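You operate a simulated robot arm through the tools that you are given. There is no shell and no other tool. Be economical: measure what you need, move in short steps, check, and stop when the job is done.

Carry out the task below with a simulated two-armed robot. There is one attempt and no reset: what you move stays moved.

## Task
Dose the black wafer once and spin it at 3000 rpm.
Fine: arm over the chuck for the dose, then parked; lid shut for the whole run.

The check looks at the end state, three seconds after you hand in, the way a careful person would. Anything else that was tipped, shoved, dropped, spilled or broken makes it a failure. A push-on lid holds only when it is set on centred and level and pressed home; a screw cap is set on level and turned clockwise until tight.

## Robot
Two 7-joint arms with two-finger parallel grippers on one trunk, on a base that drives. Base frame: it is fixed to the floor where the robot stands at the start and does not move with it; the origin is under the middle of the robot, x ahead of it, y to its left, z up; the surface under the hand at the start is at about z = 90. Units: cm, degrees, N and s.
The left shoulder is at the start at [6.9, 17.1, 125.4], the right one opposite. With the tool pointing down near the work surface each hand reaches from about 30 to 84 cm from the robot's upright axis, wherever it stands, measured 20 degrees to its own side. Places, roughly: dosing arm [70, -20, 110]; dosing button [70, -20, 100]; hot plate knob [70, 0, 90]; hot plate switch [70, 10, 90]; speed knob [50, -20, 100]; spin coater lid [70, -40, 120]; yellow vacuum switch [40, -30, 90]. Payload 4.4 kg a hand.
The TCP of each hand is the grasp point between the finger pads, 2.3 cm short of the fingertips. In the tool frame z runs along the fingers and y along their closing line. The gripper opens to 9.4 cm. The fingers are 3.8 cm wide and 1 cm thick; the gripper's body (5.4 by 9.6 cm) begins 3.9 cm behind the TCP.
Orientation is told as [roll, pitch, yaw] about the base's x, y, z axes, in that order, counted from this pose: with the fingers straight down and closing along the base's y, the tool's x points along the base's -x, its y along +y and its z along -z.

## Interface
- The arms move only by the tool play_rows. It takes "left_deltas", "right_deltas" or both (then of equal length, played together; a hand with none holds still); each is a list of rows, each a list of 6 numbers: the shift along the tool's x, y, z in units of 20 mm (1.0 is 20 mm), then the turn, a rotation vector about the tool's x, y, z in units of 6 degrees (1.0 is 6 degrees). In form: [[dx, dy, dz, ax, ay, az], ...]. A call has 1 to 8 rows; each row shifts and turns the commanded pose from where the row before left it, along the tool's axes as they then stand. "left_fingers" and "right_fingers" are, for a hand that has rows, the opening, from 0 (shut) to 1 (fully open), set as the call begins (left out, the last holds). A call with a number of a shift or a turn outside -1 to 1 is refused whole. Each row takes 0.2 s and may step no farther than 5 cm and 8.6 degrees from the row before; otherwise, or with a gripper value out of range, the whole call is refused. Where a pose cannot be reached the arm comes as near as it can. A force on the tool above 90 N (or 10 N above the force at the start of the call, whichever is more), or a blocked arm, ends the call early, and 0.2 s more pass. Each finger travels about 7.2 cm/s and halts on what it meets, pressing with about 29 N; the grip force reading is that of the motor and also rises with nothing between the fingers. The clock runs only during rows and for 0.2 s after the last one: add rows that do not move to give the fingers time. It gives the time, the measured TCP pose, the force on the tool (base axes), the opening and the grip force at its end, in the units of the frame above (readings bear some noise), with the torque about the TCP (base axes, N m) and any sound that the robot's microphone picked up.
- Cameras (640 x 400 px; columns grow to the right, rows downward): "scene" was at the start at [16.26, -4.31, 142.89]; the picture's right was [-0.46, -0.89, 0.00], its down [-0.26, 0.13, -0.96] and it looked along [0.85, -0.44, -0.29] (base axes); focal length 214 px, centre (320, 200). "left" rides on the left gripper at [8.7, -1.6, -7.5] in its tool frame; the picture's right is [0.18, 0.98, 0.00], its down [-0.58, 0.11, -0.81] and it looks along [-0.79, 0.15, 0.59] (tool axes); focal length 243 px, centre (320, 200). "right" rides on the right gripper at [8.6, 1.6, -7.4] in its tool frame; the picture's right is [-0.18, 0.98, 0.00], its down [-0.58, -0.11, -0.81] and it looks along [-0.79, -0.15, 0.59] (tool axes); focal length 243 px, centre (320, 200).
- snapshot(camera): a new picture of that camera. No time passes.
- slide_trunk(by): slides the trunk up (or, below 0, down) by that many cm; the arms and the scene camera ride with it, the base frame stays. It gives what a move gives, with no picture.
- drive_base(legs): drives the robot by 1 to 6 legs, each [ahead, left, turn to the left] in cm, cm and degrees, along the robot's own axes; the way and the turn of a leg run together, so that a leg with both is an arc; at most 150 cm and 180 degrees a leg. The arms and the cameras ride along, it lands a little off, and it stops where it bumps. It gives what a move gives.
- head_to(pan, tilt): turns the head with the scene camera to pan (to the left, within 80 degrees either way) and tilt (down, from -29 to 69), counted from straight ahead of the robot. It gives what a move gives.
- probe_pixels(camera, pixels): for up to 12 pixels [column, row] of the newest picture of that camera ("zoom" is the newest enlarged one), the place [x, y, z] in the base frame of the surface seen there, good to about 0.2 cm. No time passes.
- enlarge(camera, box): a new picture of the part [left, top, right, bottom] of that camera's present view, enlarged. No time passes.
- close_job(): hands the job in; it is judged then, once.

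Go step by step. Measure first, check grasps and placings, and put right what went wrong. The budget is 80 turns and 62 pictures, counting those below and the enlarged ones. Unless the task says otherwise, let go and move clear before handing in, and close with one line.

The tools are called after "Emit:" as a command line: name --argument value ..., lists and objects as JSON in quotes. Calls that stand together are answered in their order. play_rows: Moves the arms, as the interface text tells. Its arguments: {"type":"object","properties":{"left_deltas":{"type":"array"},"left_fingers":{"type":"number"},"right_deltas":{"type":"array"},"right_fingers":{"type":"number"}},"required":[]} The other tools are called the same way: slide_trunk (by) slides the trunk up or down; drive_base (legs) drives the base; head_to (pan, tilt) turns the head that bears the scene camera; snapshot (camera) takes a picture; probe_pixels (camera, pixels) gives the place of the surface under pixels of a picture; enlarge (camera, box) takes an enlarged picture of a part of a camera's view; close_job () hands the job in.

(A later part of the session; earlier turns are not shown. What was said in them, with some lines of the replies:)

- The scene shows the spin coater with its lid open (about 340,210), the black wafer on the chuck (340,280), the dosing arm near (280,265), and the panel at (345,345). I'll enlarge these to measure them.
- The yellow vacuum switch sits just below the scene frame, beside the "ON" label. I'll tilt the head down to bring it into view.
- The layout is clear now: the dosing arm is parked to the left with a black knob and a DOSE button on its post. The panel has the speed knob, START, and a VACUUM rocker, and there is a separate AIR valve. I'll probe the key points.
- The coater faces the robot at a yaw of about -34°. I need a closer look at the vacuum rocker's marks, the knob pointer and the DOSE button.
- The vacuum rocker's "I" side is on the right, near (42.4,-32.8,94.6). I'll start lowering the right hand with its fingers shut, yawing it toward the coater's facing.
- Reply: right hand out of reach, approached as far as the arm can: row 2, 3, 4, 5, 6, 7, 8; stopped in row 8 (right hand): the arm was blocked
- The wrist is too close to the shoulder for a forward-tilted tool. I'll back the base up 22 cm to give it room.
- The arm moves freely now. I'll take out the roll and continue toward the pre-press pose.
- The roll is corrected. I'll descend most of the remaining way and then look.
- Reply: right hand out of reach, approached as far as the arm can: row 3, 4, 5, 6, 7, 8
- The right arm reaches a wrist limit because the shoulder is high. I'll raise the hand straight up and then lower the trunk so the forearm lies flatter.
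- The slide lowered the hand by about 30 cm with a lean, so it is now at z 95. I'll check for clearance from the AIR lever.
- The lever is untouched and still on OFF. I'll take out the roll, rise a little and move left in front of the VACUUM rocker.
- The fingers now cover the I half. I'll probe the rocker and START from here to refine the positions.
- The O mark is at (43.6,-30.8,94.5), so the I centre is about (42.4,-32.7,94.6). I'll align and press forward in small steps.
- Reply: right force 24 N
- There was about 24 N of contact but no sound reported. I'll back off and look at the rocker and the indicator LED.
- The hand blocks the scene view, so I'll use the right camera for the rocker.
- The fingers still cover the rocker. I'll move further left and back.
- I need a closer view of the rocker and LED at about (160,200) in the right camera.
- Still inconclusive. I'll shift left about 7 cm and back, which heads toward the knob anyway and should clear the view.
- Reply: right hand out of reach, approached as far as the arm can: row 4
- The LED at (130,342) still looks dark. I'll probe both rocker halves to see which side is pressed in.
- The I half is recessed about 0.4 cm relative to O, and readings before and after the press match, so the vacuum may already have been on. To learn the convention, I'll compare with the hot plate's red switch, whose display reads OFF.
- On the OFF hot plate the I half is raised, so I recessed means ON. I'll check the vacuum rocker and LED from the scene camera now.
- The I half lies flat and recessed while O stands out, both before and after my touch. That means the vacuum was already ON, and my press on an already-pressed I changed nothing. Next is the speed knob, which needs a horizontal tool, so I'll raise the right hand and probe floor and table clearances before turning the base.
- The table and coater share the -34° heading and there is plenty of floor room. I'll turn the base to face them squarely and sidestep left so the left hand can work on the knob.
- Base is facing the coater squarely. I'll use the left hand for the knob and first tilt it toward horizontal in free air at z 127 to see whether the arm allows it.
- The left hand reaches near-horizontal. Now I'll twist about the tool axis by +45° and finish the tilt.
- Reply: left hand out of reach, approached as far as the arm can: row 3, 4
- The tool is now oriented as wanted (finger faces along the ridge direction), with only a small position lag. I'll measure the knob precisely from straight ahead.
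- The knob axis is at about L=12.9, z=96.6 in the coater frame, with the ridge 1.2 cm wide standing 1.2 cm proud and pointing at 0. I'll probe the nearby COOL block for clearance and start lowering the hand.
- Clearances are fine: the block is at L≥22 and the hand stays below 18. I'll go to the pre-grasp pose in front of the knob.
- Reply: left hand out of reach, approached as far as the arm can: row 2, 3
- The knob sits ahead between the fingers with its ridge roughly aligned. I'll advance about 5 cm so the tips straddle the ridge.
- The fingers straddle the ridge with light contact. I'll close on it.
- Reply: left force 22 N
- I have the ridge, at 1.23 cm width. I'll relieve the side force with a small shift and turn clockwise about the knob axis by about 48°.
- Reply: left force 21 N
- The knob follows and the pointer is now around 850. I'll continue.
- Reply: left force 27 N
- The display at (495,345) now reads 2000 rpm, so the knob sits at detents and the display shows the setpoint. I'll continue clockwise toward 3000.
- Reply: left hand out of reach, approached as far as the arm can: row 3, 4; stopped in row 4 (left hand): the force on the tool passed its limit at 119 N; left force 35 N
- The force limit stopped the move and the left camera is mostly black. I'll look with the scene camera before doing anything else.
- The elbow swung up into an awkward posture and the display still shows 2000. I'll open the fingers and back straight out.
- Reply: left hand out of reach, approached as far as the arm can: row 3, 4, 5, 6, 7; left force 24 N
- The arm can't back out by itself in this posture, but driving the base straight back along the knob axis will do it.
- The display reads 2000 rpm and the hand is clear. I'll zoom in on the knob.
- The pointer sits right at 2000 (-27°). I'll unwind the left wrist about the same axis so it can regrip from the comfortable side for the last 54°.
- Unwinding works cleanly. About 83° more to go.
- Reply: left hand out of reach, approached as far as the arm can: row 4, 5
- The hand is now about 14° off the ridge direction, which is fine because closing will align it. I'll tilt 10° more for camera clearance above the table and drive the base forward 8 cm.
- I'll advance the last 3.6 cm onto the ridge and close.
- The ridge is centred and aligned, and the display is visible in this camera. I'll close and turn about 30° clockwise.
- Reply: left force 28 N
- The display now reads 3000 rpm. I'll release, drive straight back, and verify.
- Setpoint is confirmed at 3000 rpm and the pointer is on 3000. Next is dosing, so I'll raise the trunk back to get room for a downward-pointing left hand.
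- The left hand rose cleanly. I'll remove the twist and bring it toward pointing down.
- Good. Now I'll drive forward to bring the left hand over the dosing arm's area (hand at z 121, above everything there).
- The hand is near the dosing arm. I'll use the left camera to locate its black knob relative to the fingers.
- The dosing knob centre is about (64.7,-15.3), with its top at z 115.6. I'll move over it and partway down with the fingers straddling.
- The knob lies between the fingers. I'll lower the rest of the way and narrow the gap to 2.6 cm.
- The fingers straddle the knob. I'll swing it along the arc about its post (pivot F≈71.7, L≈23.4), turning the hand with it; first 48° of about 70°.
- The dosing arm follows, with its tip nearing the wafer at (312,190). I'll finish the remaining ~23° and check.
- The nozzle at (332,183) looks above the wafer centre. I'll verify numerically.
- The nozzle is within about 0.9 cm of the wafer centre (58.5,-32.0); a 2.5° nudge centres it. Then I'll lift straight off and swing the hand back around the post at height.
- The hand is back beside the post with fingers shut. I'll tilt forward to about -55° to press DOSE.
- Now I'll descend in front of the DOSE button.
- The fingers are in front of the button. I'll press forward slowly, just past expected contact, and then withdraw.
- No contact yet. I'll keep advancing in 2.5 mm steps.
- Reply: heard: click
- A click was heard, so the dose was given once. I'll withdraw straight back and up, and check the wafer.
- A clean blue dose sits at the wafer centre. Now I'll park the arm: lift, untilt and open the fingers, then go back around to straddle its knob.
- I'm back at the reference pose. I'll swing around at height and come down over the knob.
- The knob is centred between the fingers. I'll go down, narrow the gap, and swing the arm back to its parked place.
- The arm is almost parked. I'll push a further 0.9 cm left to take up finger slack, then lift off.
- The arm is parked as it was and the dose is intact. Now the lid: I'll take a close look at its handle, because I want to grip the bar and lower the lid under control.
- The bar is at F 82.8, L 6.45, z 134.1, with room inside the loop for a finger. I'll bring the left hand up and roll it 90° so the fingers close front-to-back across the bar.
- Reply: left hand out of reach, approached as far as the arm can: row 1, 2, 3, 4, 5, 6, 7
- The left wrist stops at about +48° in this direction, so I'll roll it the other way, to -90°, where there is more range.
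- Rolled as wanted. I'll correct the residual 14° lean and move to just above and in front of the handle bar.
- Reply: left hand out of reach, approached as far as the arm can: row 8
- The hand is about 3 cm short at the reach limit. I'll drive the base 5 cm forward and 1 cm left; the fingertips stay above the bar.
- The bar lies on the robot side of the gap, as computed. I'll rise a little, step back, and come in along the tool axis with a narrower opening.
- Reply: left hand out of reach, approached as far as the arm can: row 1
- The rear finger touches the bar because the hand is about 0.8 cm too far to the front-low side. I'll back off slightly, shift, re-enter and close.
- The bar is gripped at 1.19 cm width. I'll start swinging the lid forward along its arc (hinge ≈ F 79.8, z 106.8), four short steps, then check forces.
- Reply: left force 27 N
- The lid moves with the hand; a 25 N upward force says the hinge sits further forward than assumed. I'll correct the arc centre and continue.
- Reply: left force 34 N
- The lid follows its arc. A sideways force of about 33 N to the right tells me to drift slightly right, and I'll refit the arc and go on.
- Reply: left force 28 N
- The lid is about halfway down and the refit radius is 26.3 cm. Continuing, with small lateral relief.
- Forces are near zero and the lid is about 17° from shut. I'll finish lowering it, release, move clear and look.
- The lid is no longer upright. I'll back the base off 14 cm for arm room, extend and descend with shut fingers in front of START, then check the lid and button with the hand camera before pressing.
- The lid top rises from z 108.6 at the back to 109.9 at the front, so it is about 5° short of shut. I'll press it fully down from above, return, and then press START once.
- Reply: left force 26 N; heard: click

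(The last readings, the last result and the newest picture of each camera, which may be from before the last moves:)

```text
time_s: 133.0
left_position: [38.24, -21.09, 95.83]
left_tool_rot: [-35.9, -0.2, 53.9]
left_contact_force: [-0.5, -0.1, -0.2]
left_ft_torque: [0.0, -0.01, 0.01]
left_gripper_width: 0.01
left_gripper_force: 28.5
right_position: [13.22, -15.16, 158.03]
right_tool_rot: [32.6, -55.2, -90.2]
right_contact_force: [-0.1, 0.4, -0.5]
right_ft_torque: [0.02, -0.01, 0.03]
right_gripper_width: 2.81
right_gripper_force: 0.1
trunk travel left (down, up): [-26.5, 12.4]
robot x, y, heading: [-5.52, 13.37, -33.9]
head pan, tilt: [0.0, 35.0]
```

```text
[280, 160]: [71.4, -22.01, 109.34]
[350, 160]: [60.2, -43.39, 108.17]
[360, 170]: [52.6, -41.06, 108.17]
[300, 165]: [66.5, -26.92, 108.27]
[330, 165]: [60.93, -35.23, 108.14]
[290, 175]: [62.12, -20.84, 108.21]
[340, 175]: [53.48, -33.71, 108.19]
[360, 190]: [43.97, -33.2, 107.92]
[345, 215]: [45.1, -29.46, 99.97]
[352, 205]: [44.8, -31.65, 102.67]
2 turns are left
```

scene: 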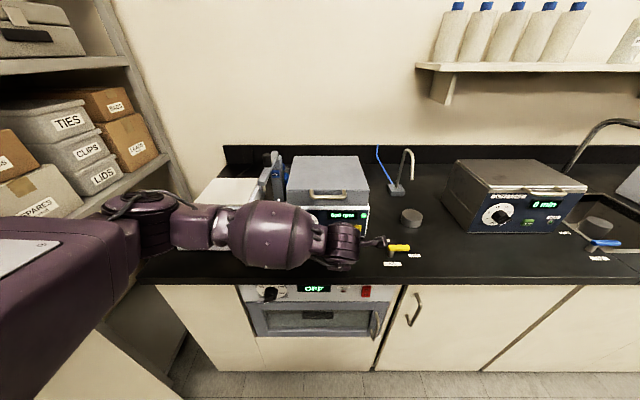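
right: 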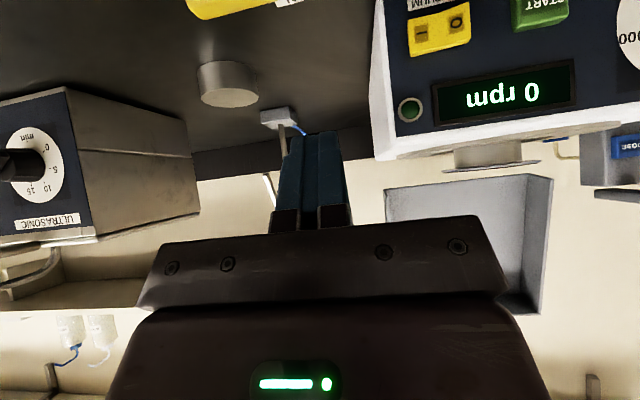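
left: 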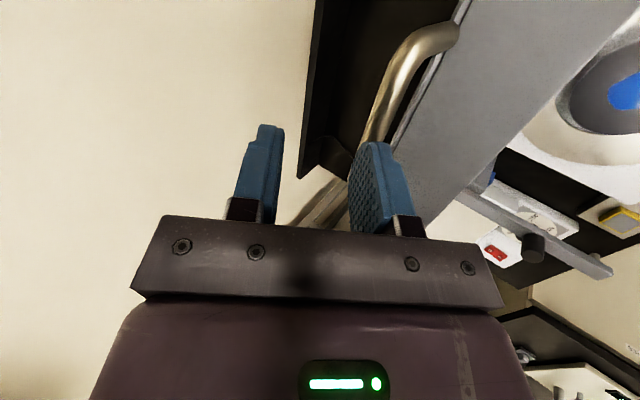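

The lid is flat at z 108.2 all over, so it is shut. START clicked and the run lamp is lit. I'll lift the hand clear, let the run go on, and take the last look.

Emit:
play_rows --left_deltas '[[0, 0.3, -0.6, 0, 0, 0], [0, -0.72, -0.99, 0, 0, 0], [0, -0.72, -0.99, 0, 0, 0], [0, -0.72, -0.99, 0, 0, 0], [0, -0.72, -0.99, 0, 0, 0], [0, -0.72, -0.99, 0, 0, 0], [0, -0.72, -0.99, 0, 0, 0], [0, -0.72, -0.99, 0, 0, 0]]'

Emit:
drive_base --legs '[[-20, 0, 0]]'

Emit:
play_rows --left_deltas '[[0, 0, 0, 0, 0, 0], [0, 0, 0, 0, 0, 0], [0, 0, 0, 0, 0, 0], [0, 0, 0, 0, 0, 0], [0, 0, 0, 0, 0, 0], [0, 0, 0, 0, 0, 0], [0, 0, 0, 0, 0, 0], [0, 0, 0, 0, 0, 0]]'

Emit:
play_rows --left_deltas '[[0, 0, 0, 0, 0, 0], [0, 0, 0, 0, 0, 0], [0, 0, 0, 0, 0, 0], [0, 0, 0, 0, 0, 0], [0, 0, 0, 0, 0, 0], [0, 0, 0, 0, 0, 0], [0, 0, 0, 0, 0, 0], [0, 0, 0, 0, 0, 0]]'

Emit:
play_rows --left_deltas '[[0, 0, 0, 0, 0, 0], [0, 0, 0, 0, 0, 0], [0, 0, 0, 0, 0, 0], [0, 0, 0, 0, 0, 0], [0, 0, 0, 0, 0, 0], [0, 0, 0, 0, 0, 0], [0, 0, 0, 0, 0, 0], [0, 0, 0, 0, 0, 0]]'

Emit:
play_rows --left_deltas '[[0, 0, 0, 0, 0, 0], [0, 0, 0, 0, 0, 0], [0, 0, 0, 0, 0, 0], [0, 0, 0, 0, 0, 0], [0, 0, 0, 0, 0, 0], [0, 0, 0, 0, 0, 0], [0, 0, 0, 0, 0, 0], [0, 0, 0, 0, 0, 0]]'

Emit:
play_rows --left_deltas '[[0, 0, 0, 0, 0, 0], [0, 0, 0, 0, 0, 0], [0, 0, 0, 0, 0, 0], [0, 0, 0, 0, 0, 0], [0, 0, 0, 0, 0, 0], [0, 0, 0, 0, 0, 0], [0, 0, 0, 0, 0, 0], [0, 0, 0, 0, 0, 0]]'

Emit:
play_rows --left_deltas '[[0, 0, 0, 0, 0, 0], [0, 0, 0, 0, 0, 0], [0, 0, 0, 0, 0, 0], [0, 0, 0, 0, 0, 0], [0, 0, 0, 0, 0, 0], [0, 0, 0, 0, 0, 0], [0, 0, 0, 0, 0, 0], [0, 0, 0, 0, 0, 0]]'

Emit:
play_rows --left_deltas '[[0, 0, 0, 0, 0, 0], [0, 0, 0, 0, 0, 0], [0, 0, 0, 0, 0, 0], [0, 0, 0, 0, 0, 0], [0, 0, 0, 0, 0, 0], [0, 0, 0, 0, 0, 0], [0, 0, 0, 0, 0, 0], [0, 0, 0, 0, 0, 0]]'

Emit:
play_rows --left_deltas '[[0, 0, 0, 0, 0, 0], [0, 0, 0, 0, 0, 0], [0, 0, 0, 0, 0, 0], [0, 0, 0, 0, 0, 0], [0, 0, 0, 0, 0, 0], [0, 0, 0, 0, 0, 0], [0, 0, 0, 0, 0, 0], [0, 0, 0, 0, 0, 0]]'

Emit:
play_rows --left_deltas '[[0, 0, 0, 0, 0, 0], [0, 0, 0, 0, 0, 0], [0, 0, 0, 0, 0, 0], [0, 0, 0, 0, 0, 0], [0, 0, 0, 0, 0, 0], [0, 0, 0, 0, 0, 0], [0, 0, 0, 0, 0, 0], [0, 0, 0, 0, 0, 0]]'

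Emit:
play_rows --left_deltas '[[0, 0, 0, 0, 0, 0], [0, 0, 0, 0, 0, 0], [0, 0, 0, 0, 0, 0], [0, 0, 0, 0, 0, 0], [0, 0, 0, 0, 0, 0], [0, 0, 0, 0, 0, 0], [0, 0, 0, 0, 0, 0], [0, 0, 0, 0, 0, 0]]'

Emit:
play_rows --left_deltas '[[0, 0, 0, 0, 0, 0], [0, 0, 0, 0, 0, 0], [0, 0, 0, 0, 0, 0], [0, 0, 0, 0, 0, 0], [0, 0, 0, 0, 0, 0], [0, 0, 0, 0, 0, 0], [0, 0, 0, 0, 0, 0], [0, 0, 0, 0, 0, 0]]'

Emit:
play_rows --left_deltas '[[0, 0, 0, 0, 0, 0], [0, 0, 0, 0, 0, 0], [0, 0, 0, 0, 0, 0], [0, 0, 0, 0, 0, 0], [0, 0, 0, 0, 0, 0], [0, 0, 0, 0, 0, 0], [0, 0, 0, 0, 0, 0], [0, 0, 0, 0, 0, 0]]'

Emit:
enlarge --camera "scene" --box '[220, 110, 440, 250]'

```text
time_s: 134.8
left_position: [37.19, -20.39, 113.63]
left_tool_rot: [-36.0, -0.2, 53.9]
left_contact_force: [0.6, 0.7, 0.6]
left_ft_torque: [-0.01, -0.03, 0.05]
left_gripper_width: 0.0
left_gripper_force: 29.0
right_position: [13.19, -15.15, 157.99]
right_tool_rot: [32.8, -55.0, -90.2]
right_contact_force: [-1.0, 0.1, -0.2]
right_ft_torque: [0.0, 0.02, -0.01]
right_gripper_width: 2.83
right_gripper_force: 0.1
trunk travel left (down, up): [-26.5, 12.4]
robot x, y, heading: [-5.14, 13.66, -34.0]
head pan, tilt: [0.0, 35.0]
```

```text
time_s: 136.4
left_position: [20.84, -9.44, 113.58]
left_tool_rot: [-36.0, -0.1, 53.9]
left_contact_force: [0.4, -0.4, -0.2]
left_ft_torque: [0.01, -0.01, 0.04]
left_gripper_width: 0.0
left_gripper_force: 28.6
right_position: [-3.27, -4.08, 158.1]
right_tool_rot: [32.7, -55.1, -90.3]
right_contact_force: [0.4, 0.6, 0.6]
right_ft_torque: [0.03, -0.01, -0.03]
right_gripper_width: 2.83
right_gripper_force: 0.1
trunk travel left (down, up): [-26.5, 12.4]
robot x, y, heading: [-21.87, 24.9, -33.7]
head pan, tilt: [0.0, 35.0]
```

```text
time_s: 138.2
left_position: [20.87, -9.37, 113.64]
left_tool_rot: [-35.9, -0.2, 53.8]
left_contact_force: [-0.8, 0.4, 0.5]
left_ft_torque: [-0.01, -0.01, 0.02]
left_gripper_width: 0.0
left_gripper_force: 28.9
right_position: [-3.2, -3.96, 158.25]
right_tool_rot: [32.5, -55.0, -90.2]
right_contact_force: [0.4, -0.1, 0.5]
right_ft_torque: [0.0, 0.02, 0.02]
right_gripper_width: 2.81
right_gripper_force: 0.0
trunk travel left (down, up): [-26.5, 12.4]
robot x, y, heading: [-22.21, 24.71, -33.9]
head pan, tilt: [0.0, 35.0]
```

```text
time_s: 140.0
left_position: [20.96, -9.47, 113.7]
left_tool_rot: [-36.0, -0.2, 53.8]
left_contact_force: [-0.1, 0.3, -0.3]
left_ft_torque: [-0.02, 0.0, 0.0]
left_gripper_width: 0.0
left_gripper_force: 29.4
right_position: [-3.2, -4.1, 157.96]
right_tool_rot: [32.6, -55.1, -90.2]
right_contact_force: [-0.6, 0.2, -0.2]
right_ft_torque: [0.0, -0.01, 0.02]
right_gripper_width: 2.81
right_gripper_force: 0.1
trunk travel left (down, up): [-26.5, 12.4]
robot x, y, heading: [-22.62, 24.64, -34.0]
head pan, tilt: [0.0, 35.0]
```

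```text
time_s: 141.8
left_position: [20.92, -9.42, 113.57]
left_tool_rot: [-36.1, -0.2, 53.9]
left_contact_force: [0.2, 0.8, 0.2]
left_ft_torque: [-0.01, -0.01, 0.0]
left_gripper_width: 0.0
left_gripper_force: 28.9
right_position: [-3.3, -4.25, 158.11]
right_tool_rot: [32.5, -55.1, -90.2]
right_contact_force: [-0.2, 0.0, -0.1]
right_ft_torque: [0.0, 0.0, 0.06]
right_gripper_width: 2.82
right_gripper_force: 0.1
trunk travel left (down, up): [-26.5, 12.4]
robot x, y, heading: [-22.14, 24.37, -33.9]
head pan, tilt: [0.0, 35.0]
```

```text
time_s: 143.6
left_position: [20.93, -9.48, 113.69]
left_tool_rot: [-36.1, -0.2, 53.9]
left_contact_force: [0.4, -0.4, -1.3]
left_ft_torque: [-0.01, 0.01, 0.01]
left_gripper_width: 0.0
left_gripper_force: 29.1
right_position: [-3.22, -4.17, 158.01]
right_tool_rot: [32.6, -55.1, -90.2]
right_contact_force: [-0.2, -0.1, -1.2]
right_ft_torque: [0.0, 0.02, 0.0]
right_gripper_width: 2.84
right_gripper_force: 0.1
trunk travel left (down, up): [-26.5, 12.4]
robot x, y, heading: [-21.79, 24.79, -34.0]
head pan, tilt: [0.0, 35.0]
```

```text
time_s: 145.4
left_position: [20.98, -9.35, 113.65]
left_tool_rot: [-35.9, -0.1, 53.8]
left_contact_force: [-0.2, 0.3, -0.1]
left_ft_torque: [-0.01, 0.03, -0.03]
left_gripper_width: 0.0
left_gripper_force: 29.1
right_position: [-3.32, -4.18, 158.12]
right_tool_rot: [32.6, -55.1, -90.2]
right_contact_force: [-0.6, -0.5, 0.3]
right_ft_torque: [0.0, 0.01, -0.03]
right_gripper_width: 2.83
right_gripper_force: 0.0
trunk travel left (down, up): [-26.5, 12.4]
robot x, y, heading: [-21.93, 24.55, -34.1]
head pan, tilt: [0.0, 35.0]
```

```text
time_s: 147.2
left_position: [20.98, -9.45, 113.52]
left_tool_rot: [-35.9, -0.2, 53.9]
left_contact_force: [-0.2, 0.6, 1.4]
left_ft_torque: [0.01, 0.0, 0.02]
left_gripper_width: 0.0
left_gripper_force: 28.9
right_position: [-3.2, -4.12, 158.15]
right_tool_rot: [32.6, -55.1, -90.3]
right_contact_force: [-0.4, 0.9, -0.3]
right_ft_torque: [0.02, 0.0, 0.0]
right_gripper_width: 2.85
right_gripper_force: 0.1
trunk travel left (down, up): [-26.5, 12.4]
robot x, y, heading: [-21.88, 24.82, -34.2]
head pan, tilt: [0.0, 35.0]
```

```text
time_s: 149.0
left_position: [20.96, -9.42, 113.6]
left_tool_rot: [-36.0, -0.1, 53.8]
left_contact_force: [0.4, -1.3, 0.6]
left_ft_torque: [0.02, -0.02, 0.02]
left_gripper_width: 0.0
left_gripper_force: 28.7
right_position: [-3.12, -4.16, 158.01]
right_tool_rot: [32.6, -55.1, -90.2]
right_contact_force: [0.3, 0.6, 0.1]
right_ft_torque: [-0.01, 0.0, -0.01]
right_gripper_width: 2.82
right_gripper_force: 0.0
trunk travel left (down, up): [-26.5, 12.4]
robot x, y, heading: [-21.99, 25.09, -34.1]
head pan, tilt: [0.0, 35.0]
```

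```text
time_s: 150.8
left_position: [21.03, -9.37, 113.58]
left_tool_rot: [-36.1, -0.3, 53.8]
left_contact_force: [0.3, 0.9, 0.4]
left_ft_torque: [0.03, -0.01, -0.02]
left_gripper_width: 0.01
left_gripper_force: 28.7
right_position: [-3.32, -4.1, 158.03]
right_tool_rot: [32.6, -55.1, -90.2]
right_contact_force: [-0.7, 0.3, 0.6]
right_ft_torque: [0.0, 0.02, 0.01]
right_gripper_width: 2.81
right_gripper_force: 0.0
trunk travel left (down, up): [-26.5, 12.4]
robot x, y, heading: [-22.06, 24.54, -34.1]
head pan, tilt: [0.0, 35.0]
```

```text
time_s: 152.6
left_position: [20.99, -9.41, 113.62]
left_tool_rot: [-35.9, -0.2, 53.7]
left_contact_force: [0.0, 0.1, 0.1]
left_ft_torque: [0.01, -0.04, 0.0]
left_gripper_width: 0.01
left_gripper_force: 28.5
right_position: [-3.13, -4.19, 157.96]
right_tool_rot: [32.6, -55.1, -90.2]
right_contact_force: [0.6, -0.6, -0.3]
right_ft_torque: [0.01, 0.02, -0.02]
right_gripper_width: 2.8
right_gripper_force: 0.0
trunk travel left (down, up): [-26.5, 12.4]
robot x, y, heading: [-22.18, 24.97, -34.1]
head pan, tilt: [0.0, 35.0]
```

```text
time_s: 154.4
left_position: [20.96, -9.38, 113.62]
left_tool_rot: [-35.9, -0.3, 53.8]
left_contact_force: [-0.3, -0.7, -0.7]
left_ft_torque: [0.01, 0.02, 0.02]
left_gripper_width: 0.03
left_gripper_force: 28.9
right_position: [-3.14, -4.2, 158.06]
right_tool_rot: [32.6, -55.0, -90.2]
right_contact_force: [1.3, -0.6, 0.2]
right_ft_torque: [0.03, -0.01, 0.0]
right_gripper_width: 2.84
right_gripper_force: 0.1
trunk travel left (down, up): [-26.5, 12.4]
robot x, y, heading: [-21.73, 24.15, -34.2]
head pan, tilt: [0.0, 35.0]
```

```text
time_s: 156.2
left_position: [20.87, -9.37, 113.68]
left_tool_rot: [-36.0, -0.2, 53.8]
left_contact_force: [0.6, 0.2, -0.4]
left_ft_torque: [0.01, 0.02, 0.01]
left_gripper_width: 0.0
left_gripper_force: 28.7
right_position: [-3.17, -4.25, 158.04]
right_tool_rot: [32.7, -55.0, -90.1]
right_contact_force: [-0.3, -0.1, 0.2]
right_ft_torque: [-0.02, -0.03, -0.03]
right_gripper_width: 2.84
right_gripper_force: 0.1
trunk travel left (down, up): [-26.5, 12.4]
robot x, y, heading: [-21.93, 24.93, -34.1]
head pan, tilt: [0.0, 35.0]
```

```text
time_s: 158.0
left_position: [20.83, -9.32, 113.57]
left_tool_rot: [-36.0, -0.2, 53.8]
left_contact_force: [-0.2, 0.5, 0.0]
left_ft_torque: [0.03, 0.0, -0.01]
left_gripper_width: 0.0
left_gripper_force: 28.8
right_position: [-3.21, -4.08, 158.18]
right_tool_rot: [32.6, -55.1, -90.2]
right_contact_force: [-0.2, -0.1, 0.6]
right_ft_torque: [-0.04, -0.01, -0.01]
right_gripper_width: 2.83
right_gripper_force: 0.2
trunk travel left (down, up): [-26.5, 12.4]
robot x, y, heading: [-22.13, 24.91, -33.7]
head pan, tilt: [0.0, 35.0]
```

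```text
2.86 times, centred on (330, 180) of scene
1 turns are left
```

zoom: 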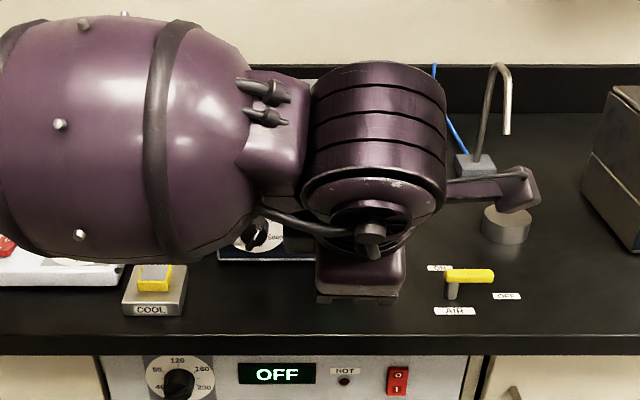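

The black wafer was dosed once, the dosing arm is parked, the lid is shut, and the run was started at 3000 rpm. I let it run about 26 s, but the arm blocked the last picture, so I did not see the run end.

Emit:
close_job

```text
The job is handed in.
```

I dosed the black wafer once, parked the dosing arm, shut the lid and started the spin at 3000 rpm, then handed the job in; my own arm blocked the last picture, so I didn't see the run finish.
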